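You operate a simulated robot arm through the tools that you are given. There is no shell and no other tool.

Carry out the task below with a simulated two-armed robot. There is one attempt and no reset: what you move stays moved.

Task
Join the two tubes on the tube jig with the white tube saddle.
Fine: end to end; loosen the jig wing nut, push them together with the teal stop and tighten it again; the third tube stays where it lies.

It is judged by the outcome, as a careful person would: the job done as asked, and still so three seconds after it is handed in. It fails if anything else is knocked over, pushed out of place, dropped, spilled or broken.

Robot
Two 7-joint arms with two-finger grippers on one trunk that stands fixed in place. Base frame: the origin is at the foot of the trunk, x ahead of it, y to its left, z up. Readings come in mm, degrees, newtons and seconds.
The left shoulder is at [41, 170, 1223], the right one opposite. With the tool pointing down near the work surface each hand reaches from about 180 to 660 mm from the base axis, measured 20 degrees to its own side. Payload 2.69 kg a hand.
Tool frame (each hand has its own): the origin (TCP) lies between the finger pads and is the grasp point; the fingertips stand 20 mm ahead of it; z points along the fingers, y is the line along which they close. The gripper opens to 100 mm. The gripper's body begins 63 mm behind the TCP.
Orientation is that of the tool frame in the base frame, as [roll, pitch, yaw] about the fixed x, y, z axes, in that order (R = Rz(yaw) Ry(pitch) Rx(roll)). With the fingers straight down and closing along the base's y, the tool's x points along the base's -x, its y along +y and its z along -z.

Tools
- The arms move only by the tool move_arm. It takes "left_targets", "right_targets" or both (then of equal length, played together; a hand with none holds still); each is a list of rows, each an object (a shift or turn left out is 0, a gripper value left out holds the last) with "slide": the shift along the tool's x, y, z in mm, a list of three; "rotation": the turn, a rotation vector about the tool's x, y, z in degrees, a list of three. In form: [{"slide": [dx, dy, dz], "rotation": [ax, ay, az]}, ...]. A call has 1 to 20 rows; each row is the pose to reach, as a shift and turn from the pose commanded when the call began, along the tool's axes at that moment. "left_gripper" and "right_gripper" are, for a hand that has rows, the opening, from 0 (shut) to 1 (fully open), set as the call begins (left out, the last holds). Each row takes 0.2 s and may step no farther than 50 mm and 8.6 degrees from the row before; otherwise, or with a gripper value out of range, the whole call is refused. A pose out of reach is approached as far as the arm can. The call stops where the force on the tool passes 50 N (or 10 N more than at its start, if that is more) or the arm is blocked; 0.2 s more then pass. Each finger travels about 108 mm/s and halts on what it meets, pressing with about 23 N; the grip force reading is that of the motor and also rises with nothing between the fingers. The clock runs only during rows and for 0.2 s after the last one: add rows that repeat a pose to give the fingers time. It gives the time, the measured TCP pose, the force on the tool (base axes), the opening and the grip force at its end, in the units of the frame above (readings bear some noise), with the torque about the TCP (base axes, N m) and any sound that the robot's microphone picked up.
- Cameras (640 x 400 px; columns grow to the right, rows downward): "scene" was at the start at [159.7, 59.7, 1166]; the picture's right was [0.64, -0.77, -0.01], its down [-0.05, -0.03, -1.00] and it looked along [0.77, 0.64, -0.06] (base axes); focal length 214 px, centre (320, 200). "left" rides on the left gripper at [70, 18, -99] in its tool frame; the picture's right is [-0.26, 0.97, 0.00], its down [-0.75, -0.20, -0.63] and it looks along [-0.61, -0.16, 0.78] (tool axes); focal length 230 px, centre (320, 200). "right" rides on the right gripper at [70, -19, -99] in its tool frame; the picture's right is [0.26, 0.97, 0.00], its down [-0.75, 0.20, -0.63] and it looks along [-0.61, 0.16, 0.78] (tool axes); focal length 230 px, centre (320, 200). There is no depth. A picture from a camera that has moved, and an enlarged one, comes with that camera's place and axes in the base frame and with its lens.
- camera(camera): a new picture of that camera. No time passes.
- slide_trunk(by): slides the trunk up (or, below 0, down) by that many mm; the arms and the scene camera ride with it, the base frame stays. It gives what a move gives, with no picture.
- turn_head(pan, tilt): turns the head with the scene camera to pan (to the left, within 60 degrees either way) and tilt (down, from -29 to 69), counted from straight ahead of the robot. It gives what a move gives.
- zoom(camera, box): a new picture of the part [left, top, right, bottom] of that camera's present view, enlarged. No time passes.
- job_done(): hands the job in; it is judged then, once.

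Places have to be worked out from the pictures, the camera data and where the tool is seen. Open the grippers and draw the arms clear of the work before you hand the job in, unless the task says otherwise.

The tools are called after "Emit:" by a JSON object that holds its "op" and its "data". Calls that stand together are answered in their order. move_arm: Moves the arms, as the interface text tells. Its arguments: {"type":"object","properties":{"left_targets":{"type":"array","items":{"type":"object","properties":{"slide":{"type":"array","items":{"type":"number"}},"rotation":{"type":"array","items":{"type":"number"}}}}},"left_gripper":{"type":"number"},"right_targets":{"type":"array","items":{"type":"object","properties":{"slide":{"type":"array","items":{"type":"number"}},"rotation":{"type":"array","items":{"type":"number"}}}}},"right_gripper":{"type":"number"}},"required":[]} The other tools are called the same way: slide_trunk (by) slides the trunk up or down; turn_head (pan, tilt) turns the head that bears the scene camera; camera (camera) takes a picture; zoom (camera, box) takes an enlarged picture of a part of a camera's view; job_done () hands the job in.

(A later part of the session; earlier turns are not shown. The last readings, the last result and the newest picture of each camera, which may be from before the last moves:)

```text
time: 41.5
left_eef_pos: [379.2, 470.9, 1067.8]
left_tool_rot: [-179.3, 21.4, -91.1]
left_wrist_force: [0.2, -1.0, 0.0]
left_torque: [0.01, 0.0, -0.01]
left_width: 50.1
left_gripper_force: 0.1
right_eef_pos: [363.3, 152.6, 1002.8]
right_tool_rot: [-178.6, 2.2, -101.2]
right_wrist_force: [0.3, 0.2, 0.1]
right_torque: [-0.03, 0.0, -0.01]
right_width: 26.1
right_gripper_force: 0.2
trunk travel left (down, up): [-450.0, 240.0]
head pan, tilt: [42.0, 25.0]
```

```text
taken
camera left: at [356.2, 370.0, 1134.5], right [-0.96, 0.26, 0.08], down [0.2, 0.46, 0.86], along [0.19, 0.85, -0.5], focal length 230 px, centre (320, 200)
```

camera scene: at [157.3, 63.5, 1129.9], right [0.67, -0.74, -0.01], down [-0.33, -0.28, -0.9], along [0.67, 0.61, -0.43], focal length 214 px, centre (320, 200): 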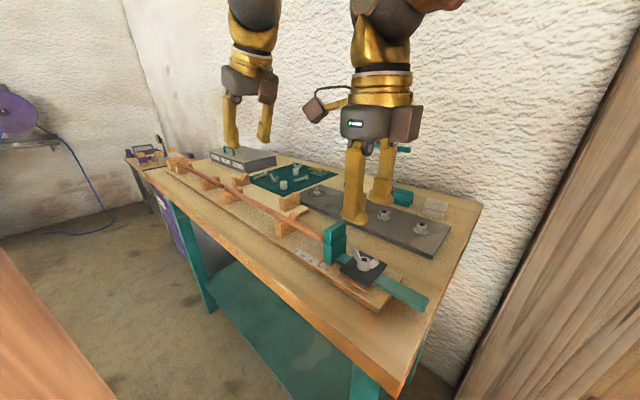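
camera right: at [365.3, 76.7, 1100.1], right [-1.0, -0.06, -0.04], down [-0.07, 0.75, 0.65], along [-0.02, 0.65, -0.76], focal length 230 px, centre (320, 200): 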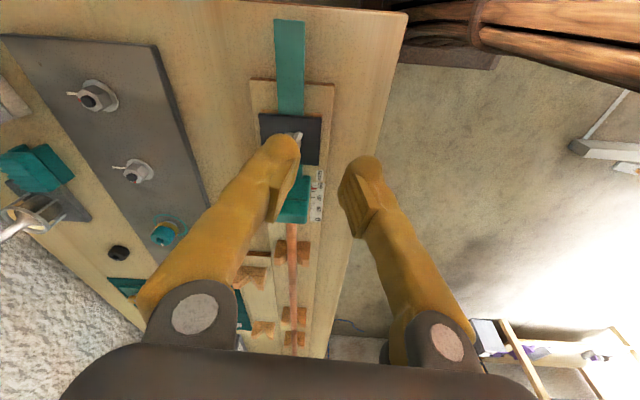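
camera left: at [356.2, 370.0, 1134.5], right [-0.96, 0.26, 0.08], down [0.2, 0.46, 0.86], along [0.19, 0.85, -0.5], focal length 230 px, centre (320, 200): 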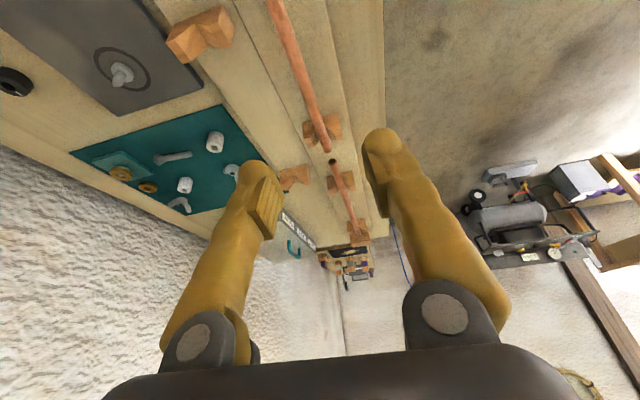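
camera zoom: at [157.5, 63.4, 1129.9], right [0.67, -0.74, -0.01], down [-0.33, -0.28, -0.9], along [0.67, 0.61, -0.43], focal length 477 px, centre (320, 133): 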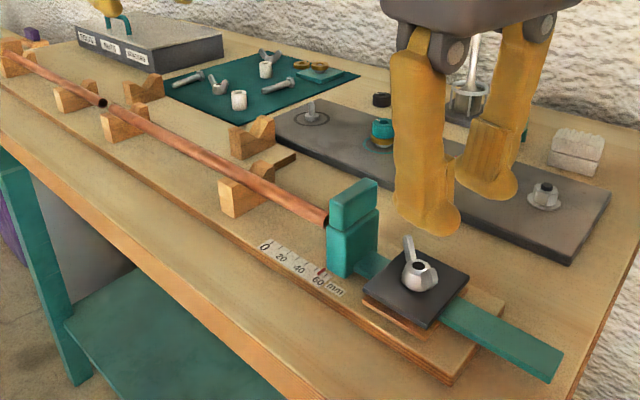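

Nothing was displaced; the nut has turned about 110° loose. I bring the right hand back to yaw 180 beyond the right end of the teal bar, to push the bar end toward +y.

Emit:
{"op": "move_arm", "data": {"right_targets": [{"slide": [9, -5, 0], "rotation": [0, 0, 8]}, {"slide": [18, -10, 0], "rotation": [0, 0, 16]}, {"slide": [27, -16, 0], "rotation": [0, 0, 24]}, {"slide": [36, -21, 0], "rotation": [0, 0, 32]}, {"slide": [45, -26, 0], "rotation": [0, 0, 40]}, {"slide": [54, -31, 0], "rotation": [0, 0, 48]}, {"slide": [63, -37, 0], "rotation": [0, 0, 56]}, {"slide": [72, -42, 0], "rotation": [0, 0, 64]}, {"slide": [81, -47, 0], "rotation": [0, 0, 72]}, {"slide": [89.5, -52.4, 0], "rotation": [0, 0, 79]}, {"slide": [89.5, -52.4, 0], "rotation": [0, 0, 79]}], "right_gripper": 0}}

Emit:
{"op": "camera", "data": {"camera": "right"}}

```text
time: 43.9
left_eef_pos: [377.4, 470.5, 1067.8]
left_tool_rot: [-179.2, 21.5, -91.1]
left_wrist_force: [0.1, -0.1, -0.5]
left_torque: [-0.01, -0.02, -0.01]
left_width: 50.3
left_gripper_force: 0.0
right_eef_pos: [397.2, 53.6, 998.9]
right_tool_rot: [178.1, 2.0, 179.6]
right_wrist_force: [-0.1, 0.4, 0.1]
right_torque: [-0.01, 0.02, -0.04]
right_width: 0.1
right_gripper_force: 23.2
trunk travel left (down, up): [-450.0, 240.0]
head pan, tilt: [42.0, 25.0]
```

```text
taken
camera right: at [324.3, 31.9, 1095.6], right [-0.25, 0.97, 0.02], down [0.73, 0.17, 0.66], along [0.64, 0.18, -0.75], focal length 230 px, centre (320, 200)
```

right: 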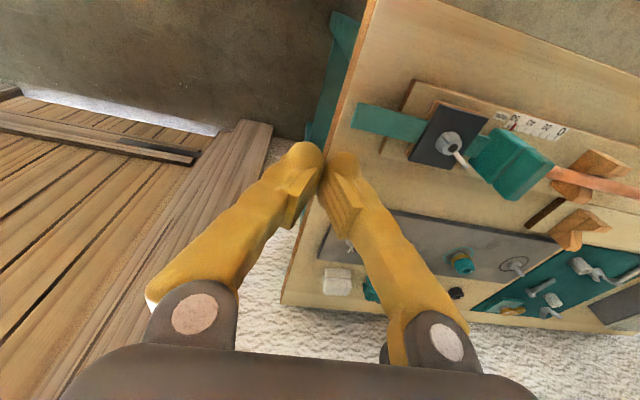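

The bar's free end is at about (399, 91, ~870), just inside the bench edge. I lower the closed fingers just to the right of it.

Emit:
{"op": "move_arm", "data": {"right_targets": [{"slide": [0.5, 2, 25], "rotation": [0.5, 0.5, 0]}, {"slide": [1, 4, 50], "rotation": [1, 1, 0]}, {"slide": [1.5, 7, 75], "rotation": [1.5, 1.5, 0]}, {"slide": [2, 9, 98], "rotation": [1.9, 2, 0]}, {"slide": [2.3, 10.5, 117], "rotation": [1.9, 2, 0]}, {"slide": [2.3, 10.5, 117], "rotation": [1.9, 2, 0]}]}}

Emit:
{"op": "camera", "data": {"camera": "right"}}

Emit:
{"op": "zoom", "data": {"camera": "scene", "box": [300, 200, 460, 320]}}

```text
time: 45.3
left_eef_pos: [378.6, 470.6, 1067.6]
left_tool_rot: [-179.2, 21.5, -91.2]
left_wrist_force: [0.0, -0.6, 0.9]
left_torque: [0.0, -0.01, -0.01]
left_width: 49.8
left_gripper_force: 0.0
right_eef_pos: [397.9, 66.4, 882.8]
right_tool_rot: [180.0, -0.1, 179.8]
right_wrist_force: [-0.3, -0.3, -0.3]
right_torque: [0.0, 0.02, 0.0]
right_width: 0.1
right_gripper_force: 23.0
trunk travel left (down, up): [-450.0, 240.0]
head pan, tilt: [42.0, 25.0]
```

```text
taken
camera right: at [329.9, 49.6, 980.9], right [-0.25, 0.97, 0.0], down [0.75, 0.2, 0.63], along [0.61, 0.16, -0.78], focal length 230 px, centre (320, 200)
```

right: 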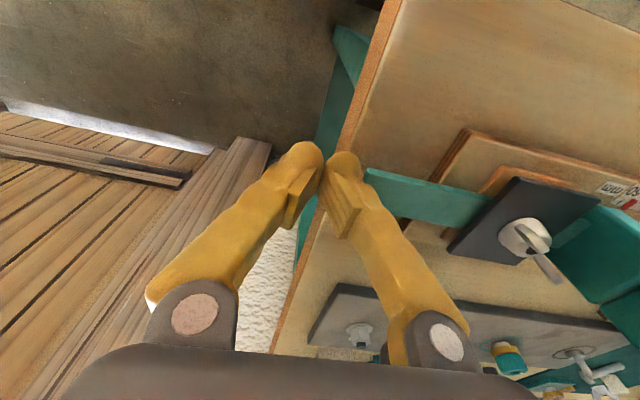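

```text
3.33 times, centred on (380, 260) of scene
camera zoom: at [157.3, 63.3, 1130.0], right [0.67, -0.74, -0.01], down [-0.33, -0.28, -0.9], along [0.67, 0.61, -0.43], focal length 715 px, centre (120, 0)
```

zoom: 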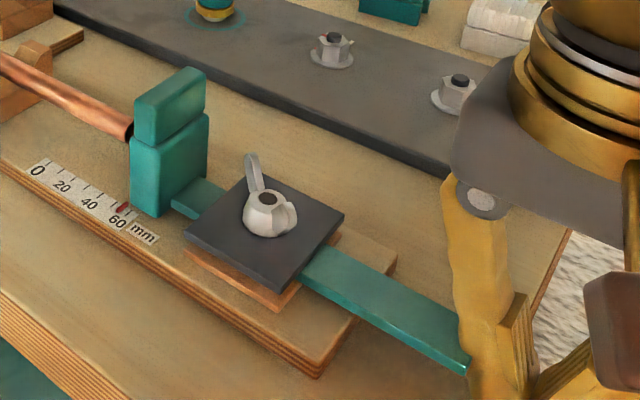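

The closed finger is just right of the bar end. I push +y in small steps, 25 mm first, watching force.

Emit:
{"op": "move_arm", "data": {"right_targets": [{"slide": [0, 4, 0]}, {"slide": [0, 8, 0]}, {"slide": [0, 12, 0]}, {"slide": [0, 15, 0]}, {"slide": [0, 18, 0]}, {"slide": [0, 21, 0]}, {"slide": [0, 24, 0]}, {"slide": [0, 24, 0]}]}}

Emit:
{"op": "zoom", "data": {"camera": "scene", "box": [300, 200, 460, 320]}}

```text
time: 47.1
left_eef_pos: [378.3, 470.9, 1067.3]
left_tool_rot: [-179.1, 21.5, -91.2]
left_wrist_force: [-0.2, 0.5, 0.2]
left_torque: [0.0, 0.0, 0.0]
left_width: 50.3
left_gripper_force: 0.1
right_eef_pos: [398.8, 93.2, 883.7]
right_tool_rot: [180.0, -0.1, 179.9]
right_wrist_force: [0.2, 0.6, -0.5]
right_torque: [0.02, -0.01, 0.01]
right_width: 0.0
right_gripper_force: 22.7
trunk travel left (down, up): [-450.0, 240.0]
head pan, tilt: [42.0, 25.0]
```

```text
3.33 times, centred on (380, 260) of scene
camera zoom: at [157.3, 63.3, 1129.9], right [0.67, -0.74, -0.01], down [-0.33, -0.28, -0.9], along [0.67, 0.61, -0.43], focal length 715 px, centre (120, 0)
```

zoom: 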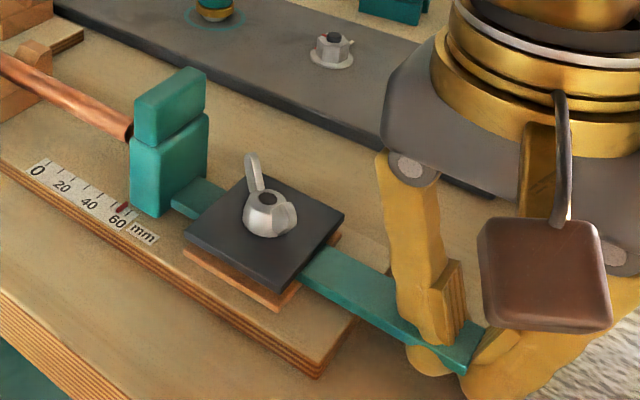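

No force yet although the finger should have met the bar end. I look more closely at where the fingers are relative to the bar.

Emit:
{"op": "zoom", "data": {"camera": "scene", "box": [390, 260, 450, 305]}}

Emit:
{"op": "camera", "data": {"camera": "right"}}

Emit:
{"op": "zoom", "data": {"camera": "right", "box": [270, 110, 430, 230]}}

```text
8.89 times, centred on (420, 282) of scene
camera zoom: at [157.3, 63.3, 1129.9], right [0.67, -0.74, -0.01], down [-0.33, -0.28, -0.9], along [0.67, 0.61, -0.43], focal length 1906 px, centre (-569, -533)
```

zoom: 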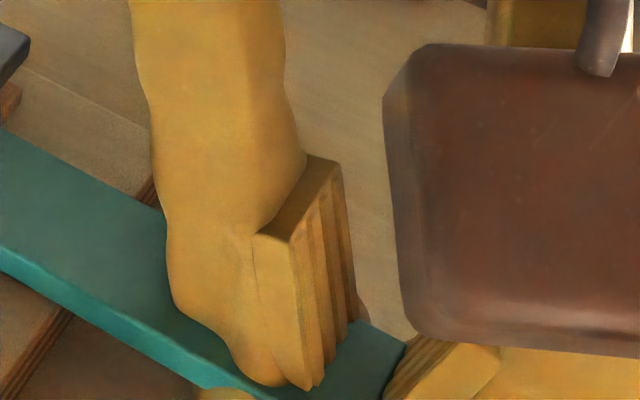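

```text
taken
camera right: at [329.6, 74.7, 981.9], right [-0.25, 0.97, 0.0], down [0.75, 0.2, 0.63], along [0.61, 0.16, -0.78], focal length 230 px, centre (320, 200)
```

right: 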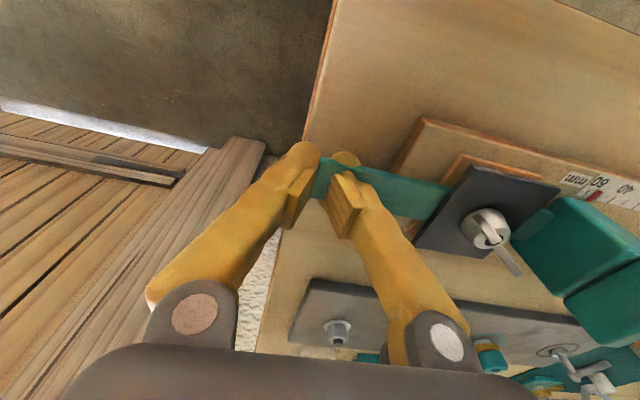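

```text
3.33 times, centred on (350, 170) of right
camera zoom: at [329.6, 74.7, 981.9], right [-0.25, 0.97, 0.0], down [0.75, 0.2, 0.63], along [0.61, 0.16, -0.78], focal length 767 px, centre (220, 300)
```

zoom: 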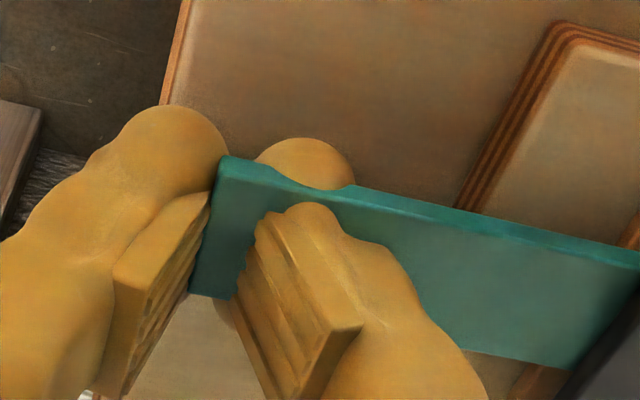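

The finger overlaps the bar's tail without any contact, so the tail cannot be pushed. I back off the way I came and raise the hand, then will grip the teal stop block itself.

Emit:
{"op": "move_arm", "data": {"right_targets": [{"slide": [0, -12, 0]}, {"slide": [0, -28, 0]}, {"slide": [0, -28, -30]}, {"slide": [0, -28, -70]}, {"slide": [0, -10, -110]}, {"slide": [0, 10, -150]}, {"slide": [0, 10, -150]}]}}

Emit:
{"op": "camera", "data": {"camera": "right"}}

Emit:
{"op": "zoom", "data": {"camera": "scene", "box": [290, 190, 430, 300]}}

```text
time: 48.7
left_eef_pos: [377.6, 470.4, 1067.1]
left_tool_rot: [-179.3, 21.4, -91.1]
left_wrist_force: [-0.5, 1.0, -0.1]
left_torque: [0.03, 0.01, 0.02]
left_width: 50.1
left_gripper_force: 0.1
right_eef_pos: [399.1, 98.9, 1032.4]
right_tool_rot: [179.9, -0.1, 179.7]
right_wrist_force: [0.5, 0.4, -0.3]
right_torque: [-0.03, -0.01, -0.03]
right_width: 0.0
right_gripper_force: 22.5
trunk travel left (down, up): [-450.0, 240.0]
head pan, tilt: [42.0, 25.0]
```

```text
taken
camera right: at [329.3, 81.4, 1131.2], right [-0.25, 0.97, 0.0], down [0.75, 0.2, 0.63], along [0.61, 0.16, -0.78], focal length 230 px, centre (320, 200)
```

right: 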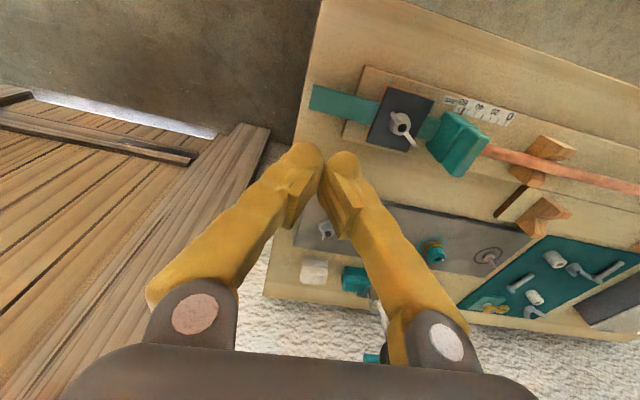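

```text
3.64 times, centred on (360, 245) of scene
camera zoom: at [157.6, 63.2, 1129.9], right [0.67, -0.74, -0.01], down [-0.33, -0.28, -0.9], along [0.67, 0.61, -0.43], focal length 780 px, centre (174, 36)
```

zoom: 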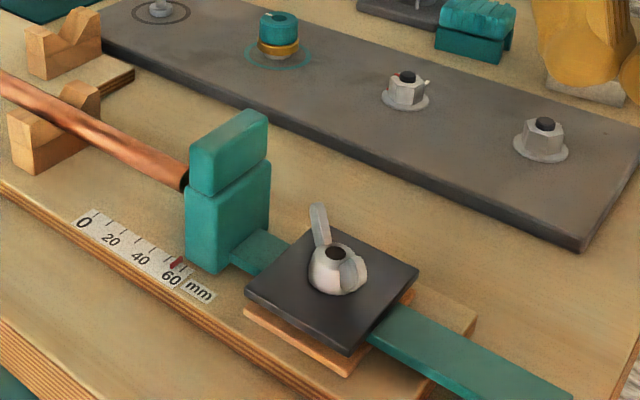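

Emit:
{"op": "zoom", "data": {"camera": "right", "box": [350, 60, 530, 190]}}

```text
3.08 times, centred on (440, 125) of right
camera zoom: at [329.3, 81.4, 1131.2], right [-0.25, 0.97, 0.0], down [0.75, 0.2, 0.63], along [0.61, 0.16, -0.78], focal length 708 px, centre (-49, 431)
```

zoom: 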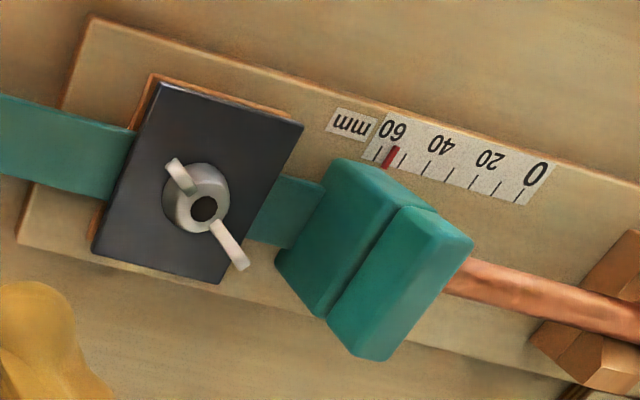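

The stop block is about x 378–416, y 240–258, top z≈933, with a ~30 mm gap to the plate. I'll put the closed fingers in that gap and push its right face; first I hover above the gap.

Emit:
{"op": "move_arm", "data": {"right_targets": [{"slide": [0, 30, 0]}, {"slide": [1, 60, 0]}, {"slide": [1, 90, 10]}, {"slide": [2, 115, 30]}, {"slide": [2, 121, 45]}, {"slide": [2, 121, 45]}]}}

Emit:
{"op": "camera", "data": {"camera": "right"}}

Emit:
{"op": "zoom", "data": {"camera": "right", "box": [240, 100, 400, 220]}}

Emit:
{"op": "zoom", "data": {"camera": "scene", "box": [290, 170, 430, 300]}}

```text
time: 50.1
left_eef_pos: [379.2, 470.5, 1069.1]
left_tool_rot: [-179.1, 21.5, -91.1]
left_wrist_force: [0.2, -0.4, -0.6]
left_torque: [0.02, -0.02, 0.03]
left_width: 50.1
left_gripper_force: 0.1
right_eef_pos: [408.8, 193.8, 1004.6]
right_tool_rot: [180.0, -0.1, 179.3]
right_wrist_force: [0.1, 0.0, 0.6]
right_torque: [0.0, 0.0, 0.03]
right_width: 0.1
right_gripper_force: 23.0
right hand out of reach, approached as far as the arm can: row 4, 5, 6
trunk travel left (down, up): [-450.0, 240.0]
head pan, tilt: [42.0, 25.0]
```

```text
taken
camera right: at [339.5, 176.3, 1104.3], right [-0.25, 0.97, 0.0], down [0.75, 0.19, 0.63], along [0.61, 0.15, -0.78], focal length 230 px, centre (320, 200)
```

right: 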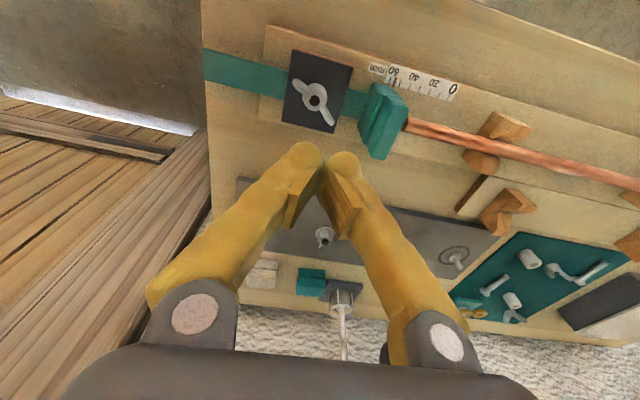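

```text
3.33 times, centred on (320, 160) of right
camera zoom: at [339.5, 176.3, 1104.3], right [-0.25, 0.97, 0.0], down [0.75, 0.19, 0.63], along [0.61, 0.15, -0.78], focal length 767 px, centre (320, 333)
```

zoom: 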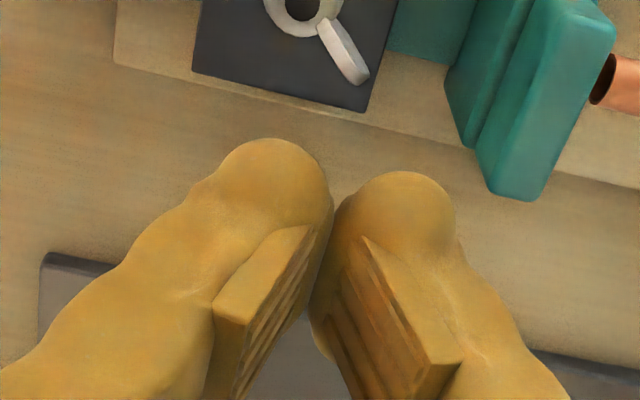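

```text
3.08 times, centred on (360, 235) of scene
camera zoom: at [157.3, 63.1, 1129.9], right [0.67, -0.74, -0.01], down [-0.33, -0.28, -0.9], along [0.67, 0.61, -0.43], focal length 660 px, centre (197, 92)
```

zoom: 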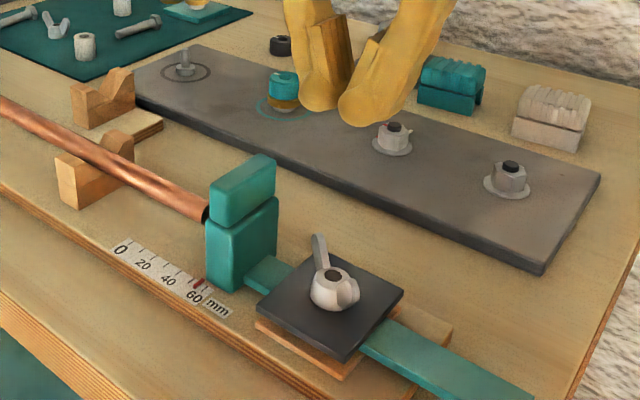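

The right arm cannot reach that gap at this yaw, so I'll use the left hand for pushing. I retract the right hand and straighten the left hand to vertical.

Emit:
{"op": "move_arm", "data": {"right_targets": [{"slide": [2, -30, -10]}, {"slide": [4, -70, -25]}, {"slide": [6, -110, -50]}, {"slide": [10, -150, -80]}, {"slide": [15, -190, -110]}, {"slide": [20, -220, -140]}, {"slide": [20, -240, -160]}], "right_gripper": 0.5, "left_targets": [{"rotation": [0, 4, 0]}, {"rotation": [0, 8, 0]}, {"rotation": [0, 12, 0]}, {"rotation": [0, 16, 0]}, {"rotation": [0, 20, 0]}, {"rotation": [0, 21.5, 0]}, {"rotation": [0, 21.5, 0]}], "left_gripper": 0}}

```text
refused: row 4 steps farther than a row can; nothing moved
```

Emit:
{"op": "move_arm", "data": {"right_targets": [{"slide": [2, -30, -10]}, {"slide": [4, -65, -20]}, {"slide": [6, -100, -40]}, {"slide": [10, -135, -65]}, {"slide": [15, -170, -90]}, {"slide": [18, -200, -115]}, {"slide": [20, -230, -135]}], "right_gripper": 0.5, "left_targets": [{"rotation": [0, 4, 0]}, {"rotation": [0, 8, 0]}, {"rotation": [0, 12, 0]}, {"rotation": [0, 16, 0]}, {"rotation": [0, 20, 0]}, {"rotation": [0, 21.5, 0]}, {"rotation": [0, 21.5, 0]}], "left_gripper": 0}}

```text
time: 51.7
left_eef_pos: [378.1, 470.0, 1068.1]
left_tool_rot: [-179.2, 0.1, -91.4]
left_wrist_force: [-0.2, -0.5, 0.1]
left_torque: [-0.01, 0.02, 0.01]
left_width: 0.0
left_gripper_force: 23.3
right_eef_pos: [383.0, -32.7, 1139.9]
right_tool_rot: [180.0, 0.1, 179.8]
right_wrist_force: [0.6, -1.1, -0.3]
right_torque: [0.05, 0.0, 0.01]
right_width: 49.9
right_gripper_force: 0.1
trunk travel left (down, up): [-450.0, 240.0]
head pan, tilt: [42.0, 25.0]
```

Now I carry the left hand, fingers closed, over the gap between plate and stop while yawing it so the fingers close along y.

Emit:
{"op": "move_arm", "data": {"left_targets": [{"slide": [22.5, -2.3, 5], "rotation": [0, 0, 8.05]}, {"slide": [45, -4.5, 10], "rotation": [0, 0, 16.1]}, {"slide": [67.5, -6.8, 15], "rotation": [0, 0, 24.2]}, {"slide": [90, -9.1, 20], "rotation": [0, 0, 32.2]}, {"slide": [112.5, -11.4, 25], "rotation": [0, 0, 40.3]}, {"slide": [135, -13.6, 30], "rotation": [0, 0, 48.3]}, {"slide": [157.5, -16, 36], "rotation": [0, 0, 56.4]}, {"slide": [180, -18.2, 42], "rotation": [0, 0, 64.4]}, {"slide": [202.5, -20.5, 48], "rotation": [0, 0, 72.5]}, {"slide": [225, -22.7, 53], "rotation": [0, 0, 80.5]}, {"slide": [247.5, -25, 58], "rotation": [0, 0, 88.6]}, {"slide": [247.5, -25, 58], "rotation": [0, 0, 88.6]}]}}

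Emit:
{"op": "camera", "data": {"camera": "left"}}

Emit:
{"op": "zoom", "data": {"camera": "left", "box": [220, 60, 440, 220]}}

Emit:
{"op": "zoom", "data": {"camera": "scene", "box": [290, 170, 430, 300]}}

```text
time: 54.3
left_eef_pos: [397.0, 222.2, 1011.0]
left_tool_rot: [180.0, 0.7, 179.9]
left_wrist_force: [0.0, 0.1, 0.4]
left_torque: [-0.01, 0.02, -0.02]
left_width: 0.3
left_gripper_force: 23.1
right_eef_pos: [382.5, -31.9, 1139.8]
right_tool_rot: [-180.0, 0.0, 179.7]
right_wrist_force: [-0.1, 0.2, -0.9]
right_torque: [-0.04, 0.0, -0.01]
right_width: 50.3
right_gripper_force: 0.0
trunk travel left (down, up): [-450.0, 240.0]
head pan, tilt: [42.0, 25.0]
```

```text
taken
camera left: at [325.4, 241.2, 1108.5], right [0.26, 0.97, 0.0], down [0.74, -0.2, 0.64], along [0.62, -0.16, -0.77], focal length 230 px, centre (320, 200)
```

left: 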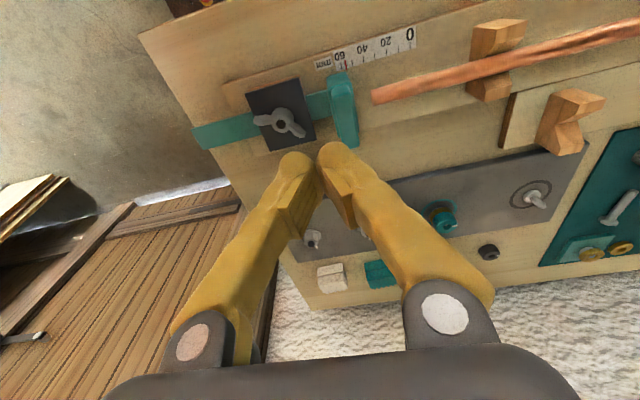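

```text
2.50 times, centred on (330, 140) of left
camera zoom: at [325.4, 241.2, 1108.5], right [0.26, 0.97, 0.0], down [0.74, -0.2, 0.64], along [0.62, -0.16, -0.77], focal length 575 px, centre (295, 350)
```

zoom: 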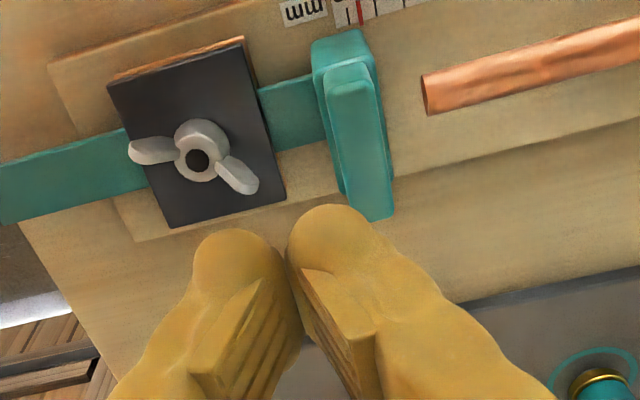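

```text
3.08 times, centred on (360, 235) of scene
camera zoom: at [157.2, 63.6, 1129.9], right [0.67, -0.74, -0.01], down [-0.33, -0.28, -0.9], along [0.67, 0.61, -0.43], focal length 660 px, centre (197, 92)
```

zoom: 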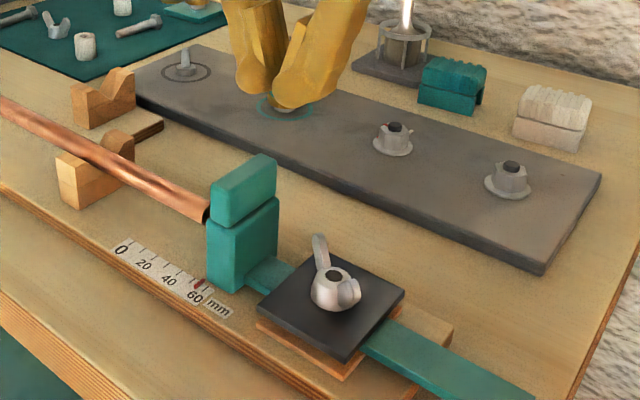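

The gap to the stop (wing tip y≈204 to block face y≈236) suits the fingers better turned 90°, so I yaw the left hand back to −90 above y≈219.

Emit:
{"op": "move_arm", "data": {"left_targets": [{"rotation": [0, 0, -8.2]}, {"rotation": [0, 0, -16.4]}, {"rotation": [0, 0, -24.6]}, {"rotation": [0, 0, -32.8]}, {"rotation": [0, 0, -41]}, {"rotation": [0, 0, -49.2]}, {"slide": [0, -1, 0], "rotation": [0, 0, -57.4]}, {"slide": [0, -2, 5], "rotation": [0, 0, -65.6]}, {"slide": [0, -2, 15], "rotation": [0, 0, -73.8]}, {"slide": [0, -2, 25], "rotation": [0, 0, -82]}, {"slide": [0, -2, 35], "rotation": [0, 0, -90]}, {"slide": [0, -2, 35], "rotation": [0, 0, -90]}]}}

Emit:
{"op": "camera", "data": {"camera": "left"}}

Emit:
{"op": "zoom", "data": {"camera": "scene", "box": [290, 170, 430, 300]}}

```text
time: 56.9
left_eef_pos: [397.6, 220.0, 976.2]
left_tool_rot: [-179.1, 0.1, -89.9]
left_wrist_force: [-0.1, 0.0, -0.7]
left_torque: [0.03, -0.04, 0.02]
left_width: 0.1
left_gripper_force: 22.9
right_eef_pos: [382.8, -31.7, 1139.1]
right_tool_rot: [180.0, -0.1, 179.9]
right_wrist_force: [0.6, -0.3, 0.2]
right_torque: [0.0, 0.0, 0.02]
right_width: 50.1
right_gripper_force: 0.1
trunk travel left (down, up): [-450.0, 240.0]
head pan, tilt: [42.0, 25.0]
```

```text
taken
camera left: at [378.3, 150.8, 1075.3], right [-0.97, 0.26, -0.01], down [0.19, 0.75, 0.63], along [0.17, 0.61, -0.77], focal length 230 px, centre (320, 200)
```

left: 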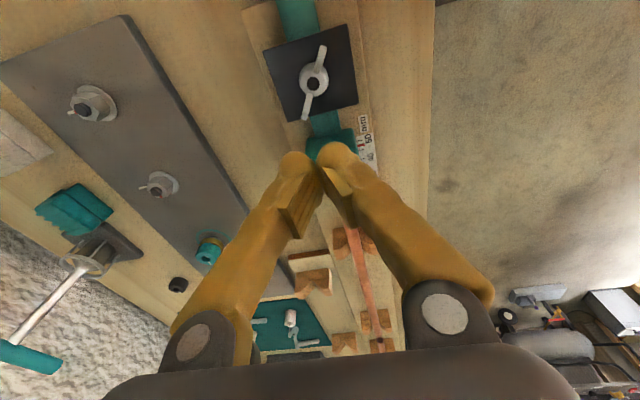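

```text
3.08 times, centred on (360, 235) of scene
camera zoom: at [157.2, 63.3, 1130.0], right [0.67, -0.74, -0.01], down [-0.33, -0.28, -0.9], along [0.67, 0.61, -0.43], focal length 660 px, centre (197, 92)
```

zoom: 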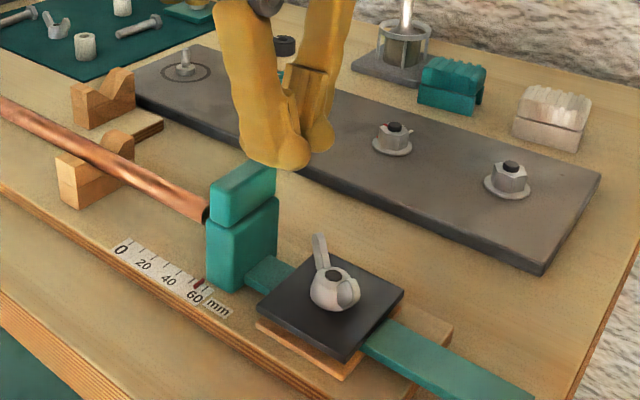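

Aligned over the gap; I lower 61 mm so the tips are beside the stop's right face.

Emit:
{"op": "move_arm", "data": {"left_targets": [{"slide": [0, 0, 15]}, {"slide": [0, 0, 30]}, {"slide": [0, 0, 45]}, {"slide": [0, 0, 58]}, {"slide": [0, 0, 61]}, {"slide": [0, 0, 61]}]}}

Emit:
{"op": "camera", "data": {"camera": "left"}}

Emit:
{"op": "zoom", "data": {"camera": "scene", "box": [290, 170, 430, 300]}}

```text
time: 58.3
left_eef_pos: [397.2, 221.2, 915.6]
left_tool_rot: [-179.2, 0.1, -90.1]
left_wrist_force: [-0.4, -0.3, 0.2]
left_torque: [-0.02, 0.01, 0.02]
left_width: 0.2
left_gripper_force: 23.2
right_eef_pos: [382.5, -31.6, 1140.2]
right_tool_rot: [179.9, -0.1, 179.8]
right_wrist_force: [-0.6, -0.1, 0.3]
right_torque: [0.02, 0.02, 0.02]
right_width: 49.9
right_gripper_force: 0.2
trunk travel left (down, up): [-450.0, 240.0]
head pan, tilt: [42.0, 25.0]
```

```text
taken
camera left: at [378.7, 151.6, 1013.5], right [-0.97, 0.26, -0.01], down [0.19, 0.75, 0.63], along [0.17, 0.61, -0.77], focal length 230 px, centre (320, 200)
```

left: 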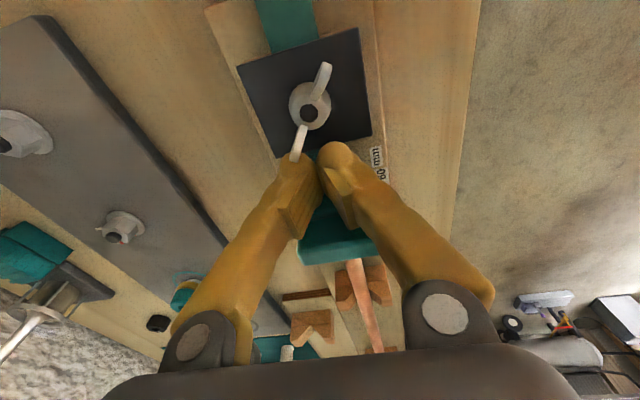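

```text
3.08 times, centred on (360, 235) of scene
camera zoom: at [157.6, 63.5, 1129.9], right [0.67, -0.74, -0.01], down [-0.33, -0.28, -0.9], along [0.67, 0.61, -0.43], focal length 660 px, centre (197, 92)
```

zoom: 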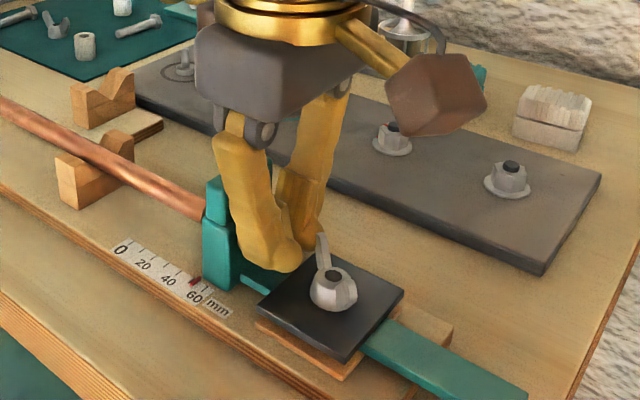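

Fingers are in the gap next to the stop. I push +y (tool −x) in 3 mm steps and watch force and the red pointer.

Emit:
{"op": "move_arm", "data": {"left_targets": [{"slide": [-4, 0, 0]}, {"slide": [-7, 0, 0]}, {"slide": [-10, 0, 0]}, {"slide": [-13, 0, 0]}, {"slide": [-16, 0, 0]}, {"slide": [-16, 0, 0]}]}}

Emit:
{"op": "zoom", "data": {"camera": "scene", "box": [290, 170, 430, 300]}}

```text
time: 59.7
left_eef_pos: [398.4, 236.4, 914.6]
left_tool_rot: [-179.4, 0.1, -90.2]
left_wrist_force: [0.0, -0.2, 0.4]
left_torque: [0.02, 0.02, 0.01]
left_width: 0.0
left_gripper_force: 22.9
right_eef_pos: [382.9, -31.9, 1139.8]
right_tool_rot: [179.9, -0.1, 179.7]
right_wrist_force: [-0.5, 0.0, 0.5]
right_torque: [0.01, -0.01, 0.01]
right_width: 50.2
right_gripper_force: 0.0
trunk travel left (down, up): [-450.0, 240.0]
head pan, tilt: [42.0, 25.0]
```

```text
3.08 times, centred on (360, 235) of scene
camera zoom: at [157.4, 63.2, 1129.9], right [0.67, -0.74, -0.01], down [-0.33, -0.28, -0.9], along [0.67, 0.61, -0.43], focal length 660 px, centre (197, 92)
```

zoom: 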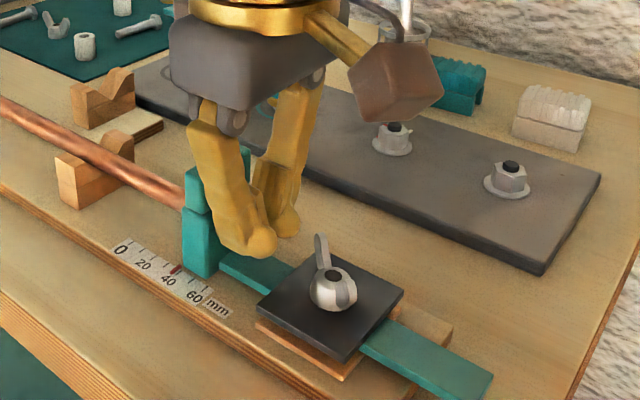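

The stop slides freely (pointer from 62 to ~44). I push on in smaller steps to bring tube B against tube A.

Emit:
{"op": "move_arm", "data": {"left_targets": [{"slide": [-3, 0, 0]}, {"slide": [-6, 0, 0]}, {"slide": [-9, 0, 0]}, {"slide": [-12, 0, 0]}, {"slide": [-12, 0, 0]}]}}

Emit:
{"op": "camera", "data": {"camera": "scene"}}

Emit:
{"op": "zoom", "data": {"camera": "scene", "box": [180, 150, 300, 240]}}

Emit:
{"op": "zoom", "data": {"camera": "scene", "box": [270, 190, 390, 280]}}

```text
time: 60.9
left_eef_pos: [398.7, 248.7, 914.0]
left_tool_rot: [-179.4, 0.1, -90.2]
left_wrist_force: [0.1, -2.3, 1.2]
left_torque: [0.02, -0.01, -0.01]
left_width: 0.0
left_gripper_force: 29.8
right_eef_pos: [383.0, -32.9, 1140.1]
right_tool_rot: [-180.0, -0.1, 179.8]
right_wrist_force: [1.2, 0.3, -0.5]
right_torque: [0.01, -0.02, -0.01]
right_width: 50.1
right_gripper_force: 0.1
trunk travel left (down, up): [-450.0, 240.0]
head pan, tilt: [42.0, 25.0]
```

```text
taken
camera scene: at [157.3, 63.2, 1129.9], right [0.67, -0.74, -0.01], down [-0.33, -0.28, -0.9], along [0.67, 0.61, -0.43], focal length 214 px, centre (320, 200)
```

scene: 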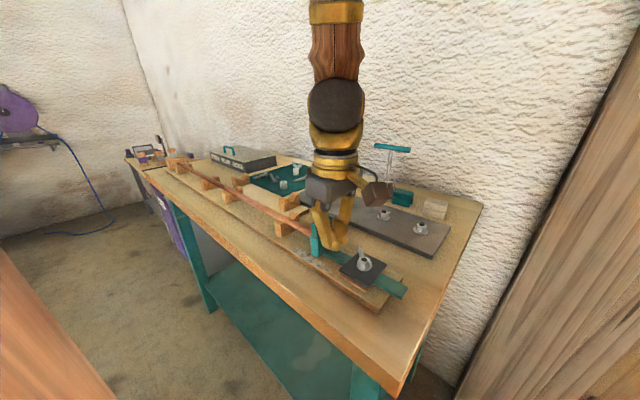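

```text
4.44 times, centred on (240, 195) of scene
camera zoom: at [157.3, 63.2, 1129.9], right [0.67, -0.74, -0.01], down [-0.33, -0.28, -0.9], along [0.67, 0.61, -0.43], focal length 953 px, centre (676, 222)
```

zoom: 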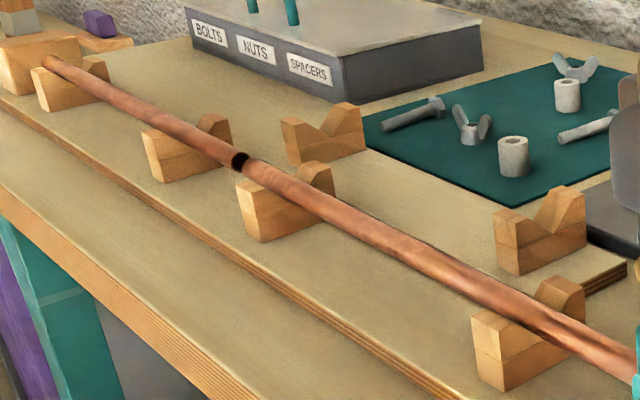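

```text
4.44 times, centred on (330, 235) of scene
camera zoom: at [157.3, 63.2, 1129.9], right [0.67, -0.74, -0.01], down [-0.33, -0.28, -0.9], along [0.67, 0.61, -0.43], focal length 953 px, centre (276, 44)
```

zoom: 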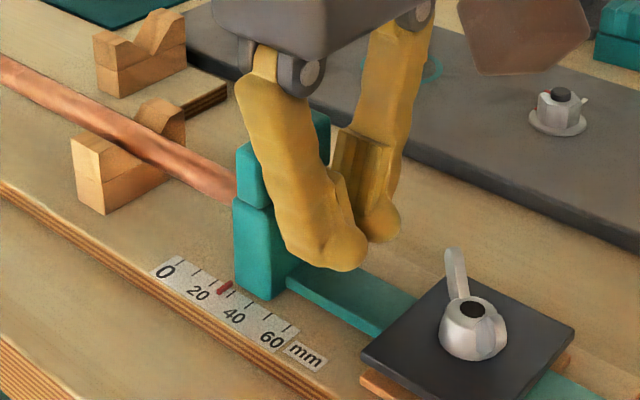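

The stop is now pushing tube B (≈2 N); a gap of ~10 mm to A remains, pointer at ~30. I continue in 2 mm steps until the force rises.

Emit:
{"op": "move_arm", "data": {"left_targets": [{"slide": [-2, 0, 0]}, {"slide": [-4, 0, 0]}, {"slide": [-6, 0, 0]}, {"slide": [-8, 0, 0]}, {"slide": [-8, 0, 0]}]}}

Emit:
{"op": "zoom", "data": {"camera": "scene", "box": [200, 165, 260, 210]}}

Emit:
{"op": "zoom", "data": {"camera": "scene", "box": [270, 190, 390, 280]}}

```text
time: 62.1
left_eef_pos: [400.1, 255.7, 914.6]
left_tool_rot: [-179.3, 0.2, -90.1]
left_wrist_force: [0.0, 0.2, -0.5]
left_torque: [-0.01, -0.04, 0.02]
left_width: 0.0
left_gripper_force: 29.2
right_eef_pos: [382.9, -31.3, 1140.0]
right_tool_rot: [180.0, -0.1, 179.7]
right_wrist_force: [0.2, 0.2, 1.3]
right_torque: [-0.01, -0.02, 0.04]
right_width: 49.9
right_gripper_force: 0.0
trunk travel left (down, up): [-450.0, 240.0]
head pan, tilt: [42.0, 25.0]
```

```text
8.89 times, centred on (230, 188) of scene
camera zoom: at [157.3, 63.3, 1129.9], right [0.67, -0.74, -0.01], down [-0.33, -0.28, -0.9], along [0.67, 0.61, -0.43], focal length 1906 px, centre (1120, 311)
```

zoom: 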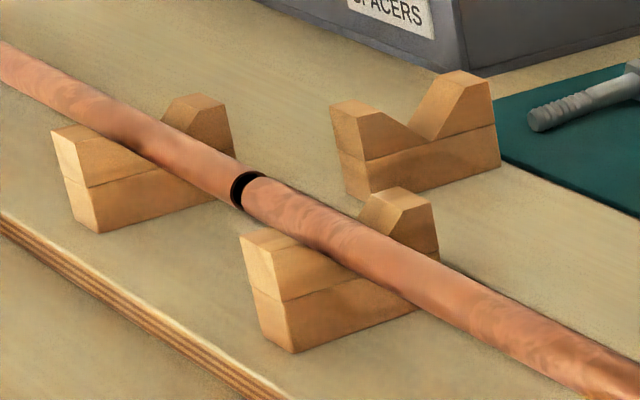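

```text
4.44 times, centred on (330, 235) of scene
camera zoom: at [157.3, 63.3, 1129.9], right [0.67, -0.74, -0.01], down [-0.33, -0.28, -0.9], along [0.67, 0.61, -0.43], focal length 953 px, centre (276, 44)
```

zoom: 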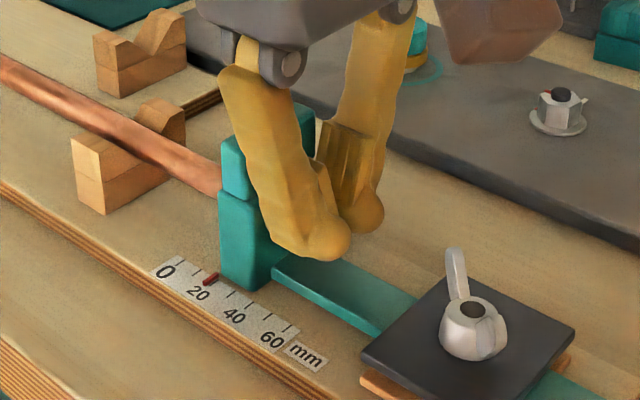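

A few mm of gap are left. I push 8 more mm in 1 mm steps, watching for a force rise.

Emit:
{"op": "move_arm", "data": {"left_targets": [{"slide": [-1, 0, 0]}, {"slide": [-2, 0, 0]}, {"slide": [-3, 0, 0]}, {"slide": [-4, 0, 0]}, {"slide": [-5, 0, 0]}, {"slide": [-6, 0, 0]}, {"slide": [-7, 0, 0]}, {"slide": [-8, 0, 0]}]}}

Emit:
{"op": "zoom", "data": {"camera": "scene", "box": [200, 165, 260, 210]}}

Emit:
{"op": "zoom", "data": {"camera": "scene", "box": [270, 190, 390, 280]}}

```text
time: 63.9
left_eef_pos: [398.9, 264.5, 914.9]
left_tool_rot: [-179.3, 0.0, -90.1]
left_wrist_force: [0.3, -1.9, 0.5]
left_torque: [-0.05, 0.01, 0.0]
left_width: 6.1
left_gripper_force: 29.4
right_eef_pos: [382.7, -31.6, 1139.7]
right_tool_rot: [179.9, 0.0, 179.7]
right_wrist_force: [0.3, 0.3, 0.7]
right_torque: [-0.01, -0.01, -0.02]
right_width: 49.9
right_gripper_force: 0.0
trunk travel left (down, up): [-450.0, 240.0]
head pan, tilt: [42.0, 25.0]
```

```text
8.89 times, centred on (230, 188) of scene
camera zoom: at [157.4, 63.1, 1129.9], right [0.67, -0.74, -0.01], down [-0.33, -0.28, -0.9], along [0.67, 0.61, -0.43], focal length 1906 px, centre (1120, 311)
```

zoom: 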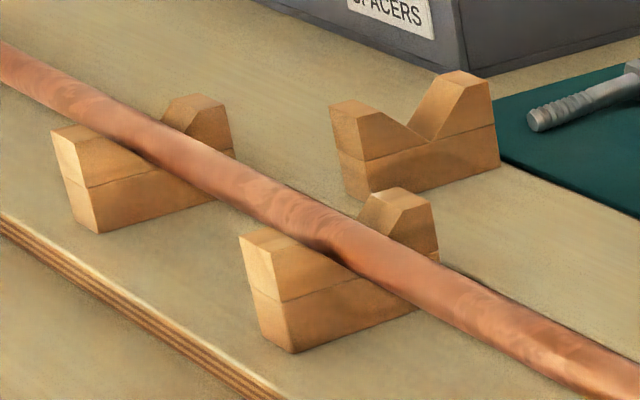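

```text
4.44 times, centred on (330, 235) of scene
camera zoom: at [157.4, 63.1, 1129.9], right [0.67, -0.74, -0.01], down [-0.33, -0.28, -0.9], along [0.67, 0.61, -0.43], focal length 953 px, centre (276, 44)
```

zoom: 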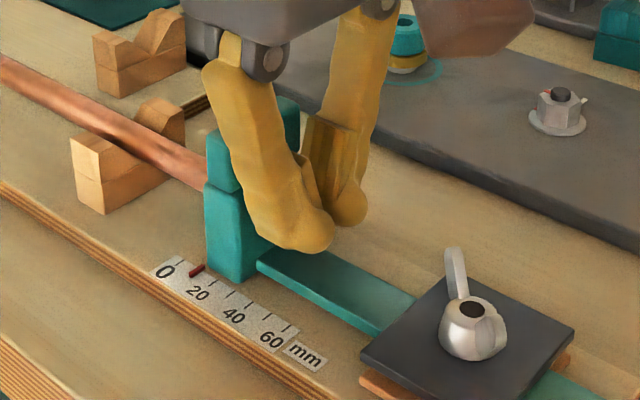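

The joint looks closed (pointer ≈14). I push 2 mm more to confirm firm contact by force.

Emit:
{"op": "move_arm", "data": {"left_targets": [{"slide": [-1, 0, 0]}, {"slide": [-2, 0, 0]}, {"slide": [-2, 0, 0]}]}}

Emit:
{"op": "zoom", "data": {"camera": "scene", "box": [205, 165, 255, 202]}}

Emit:
{"op": "camera", "data": {"camera": "left"}}

```text
time: 64.7
left_eef_pos: [399.2, 266.7, 915.3]
left_tool_rot: [-179.3, 0.1, -90.1]
left_wrist_force: [-0.8, -1.7, -1.4]
left_torque: [-0.04, 0.03, 0.01]
left_width: 6.1
left_gripper_force: 29.7
right_eef_pos: [381.7, -33.5, 1140.0]
right_tool_rot: [-180.0, -0.2, 179.7]
right_wrist_force: [-0.1, -0.1, -1.0]
right_torque: [0.02, 0.0, -0.01]
right_width: 49.9
right_gripper_force: 0.1
trunk travel left (down, up): [-450.0, 240.0]
head pan, tilt: [42.0, 25.0]
```

```text
10.81 times, centred on (230, 184) of scene
camera zoom: at [157.4, 63.2, 1129.9], right [0.67, -0.74, -0.01], down [-0.33, -0.28, -0.9], along [0.67, 0.61, -0.43], focal length 2319 px, centre (1293, 378)
```

zoom: 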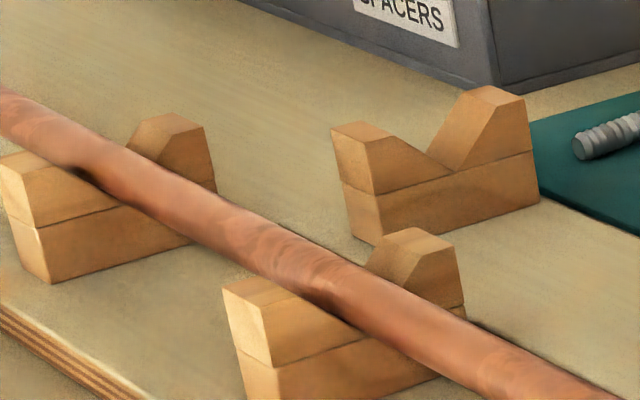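

```text
taken
camera left: at [378.7, 197.1, 1013.8], right [-0.97, 0.26, -0.01], down [0.19, 0.75, 0.63], along [0.17, 0.61, -0.77], focal length 230 px, centre (320, 200)
```

left: 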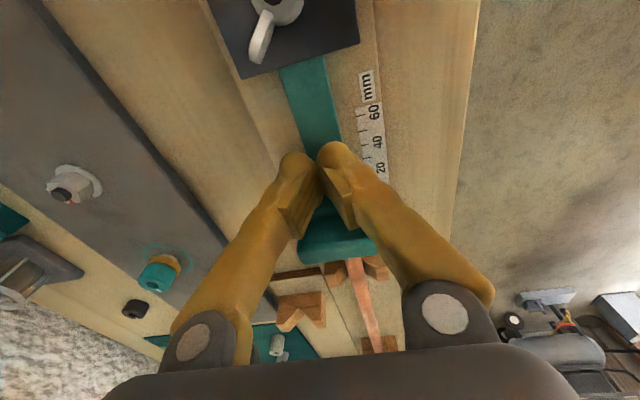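

Force remains ~2 N, so tube A may still be sliding toward its end block. I check A's far end and continue gently.

Emit:
{"op": "zoom", "data": {"camera": "scene", "box": [155, 145, 225, 195]}}

Emit:
{"op": "move_arm", "data": {"left_targets": [{"slide": [-1, 0, 0]}, {"slide": [-2, 0, 0]}, {"slide": [-3, 0, 0]}, {"slide": [-4, 0, 0]}, {"slide": [-4, 0, 0]}]}}

Emit:
{"op": "zoom", "data": {"camera": "scene", "box": [155, 145, 225, 195]}}

Emit:
{"op": "zoom", "data": {"camera": "scene", "box": [270, 190, 390, 280]}}

```text
8.00 times, centred on (190, 170) of scene
camera zoom: at [157.4, 63.2, 1129.9], right [0.67, -0.74, -0.01], down [-0.33, -0.28, -0.9], along [0.67, 0.61, -0.43], focal length 1716 px, centre (1360, 440)
```

zoom: 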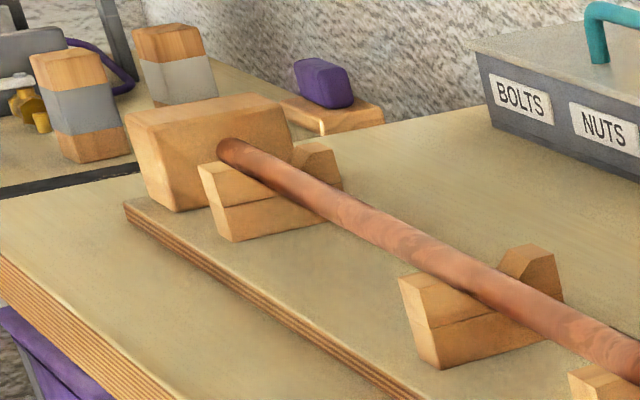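

```text
time: 65.9
left_eef_pos: [398.6, 270.3, 915.0]
left_tool_rot: [-179.4, 0.0, -90.1]
left_wrist_force: [-0.7, -1.4, -0.8]
left_torque: [-0.01, -0.01, 0.02]
left_width: 6.0
left_gripper_force: 29.4
right_eef_pos: [383.0, -32.2, 1141.0]
right_tool_rot: [-179.9, -0.1, 179.7]
right_wrist_force: [0.6, 0.7, 0.4]
right_torque: [-0.02, 0.0, -0.01]
right_width: 50.0
right_gripper_force: 0.0
trunk travel left (down, up): [-450.0, 240.0]
head pan, tilt: [42.0, 25.0]
```

```text
8.00 times, centred on (190, 170) of scene
camera zoom: at [157.3, 63.1, 1129.9], right [0.67, -0.74, -0.01], down [-0.33, -0.28, -0.9], along [0.67, 0.61, -0.43], focal length 1716 px, centre (1360, 440)
```

zoom: 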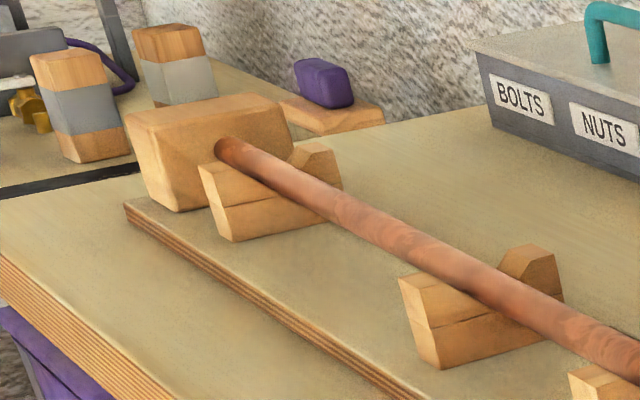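

```text
4.44 times, centred on (330, 235) of scene
camera zoom: at [157.3, 63.1, 1129.9], right [0.67, -0.74, -0.01], down [-0.33, -0.28, -0.9], along [0.67, 0.61, -0.43], focal length 953 px, centre (276, 44)
```

zoom: 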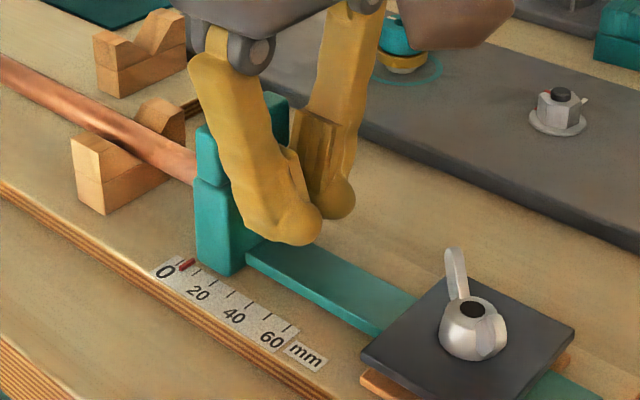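

Both tubes move together now toward the end block; pointer ≈8. I continue in 1 mm steps until the force jumps.

Emit:
{"op": "move_arm", "data": {"left_targets": [{"slide": [-1, 0, 0]}, {"slide": [-2, 0, 0]}, {"slide": [-3, 0, 0]}, {"slide": [-4, 0, 0]}, {"slide": [-4, 0, 0]}]}}

Emit:
{"op": "zoom", "data": {"camera": "scene", "box": [155, 145, 225, 195]}}

Emit:
{"op": "zoom", "data": {"camera": "scene", "box": [270, 190, 390, 280]}}

```text
time: 67.1
left_eef_pos: [399.5, 273.4, 914.3]
left_tool_rot: [-179.3, 0.0, -90.1]
left_wrist_force: [-0.9, -1.2, 0.3]
left_torque: [-0.01, 0.02, 0.01]
left_width: 0.0
left_gripper_force: 29.8
right_eef_pos: [382.9, -31.6, 1140.0]
right_tool_rot: [179.9, -0.1, 179.7]
right_wrist_force: [0.1, -0.3, -0.3]
right_torque: [-0.02, 0.0, -0.04]
right_width: 49.8
right_gripper_force: 0.0
trunk travel left (down, up): [-450.0, 240.0]
head pan, tilt: [42.0, 25.0]
```

```text
8.00 times, centred on (190, 170) of scene
camera zoom: at [157.3, 63.2, 1129.9], right [0.67, -0.74, -0.01], down [-0.33, -0.28, -0.9], along [0.67, 0.61, -0.43], focal length 1716 px, centre (1360, 440)
```

zoom: 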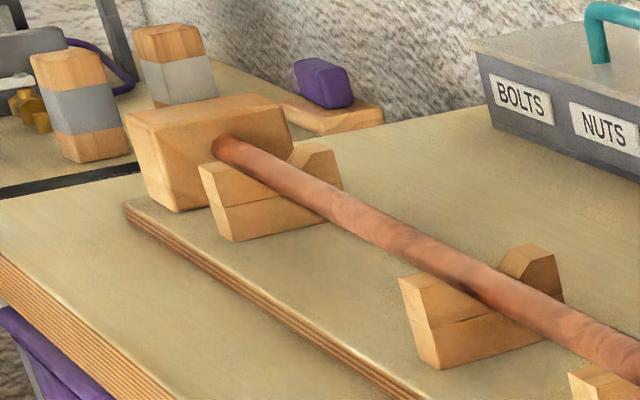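

```text
4.44 times, centred on (330, 235) of scene
camera zoom: at [157.3, 63.2, 1129.9], right [0.67, -0.74, -0.01], down [-0.33, -0.28, -0.9], along [0.67, 0.61, -0.43], focal length 953 px, centre (276, 44)
```

zoom: 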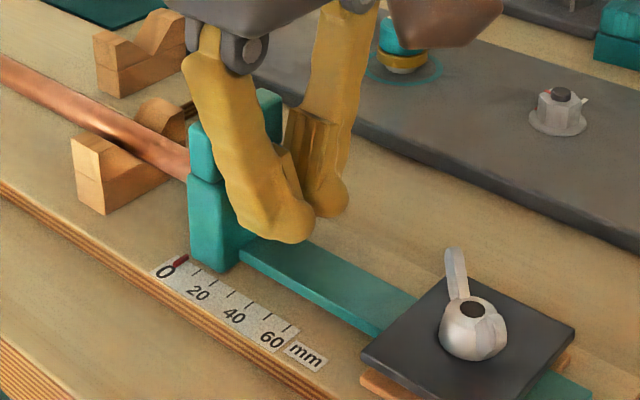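

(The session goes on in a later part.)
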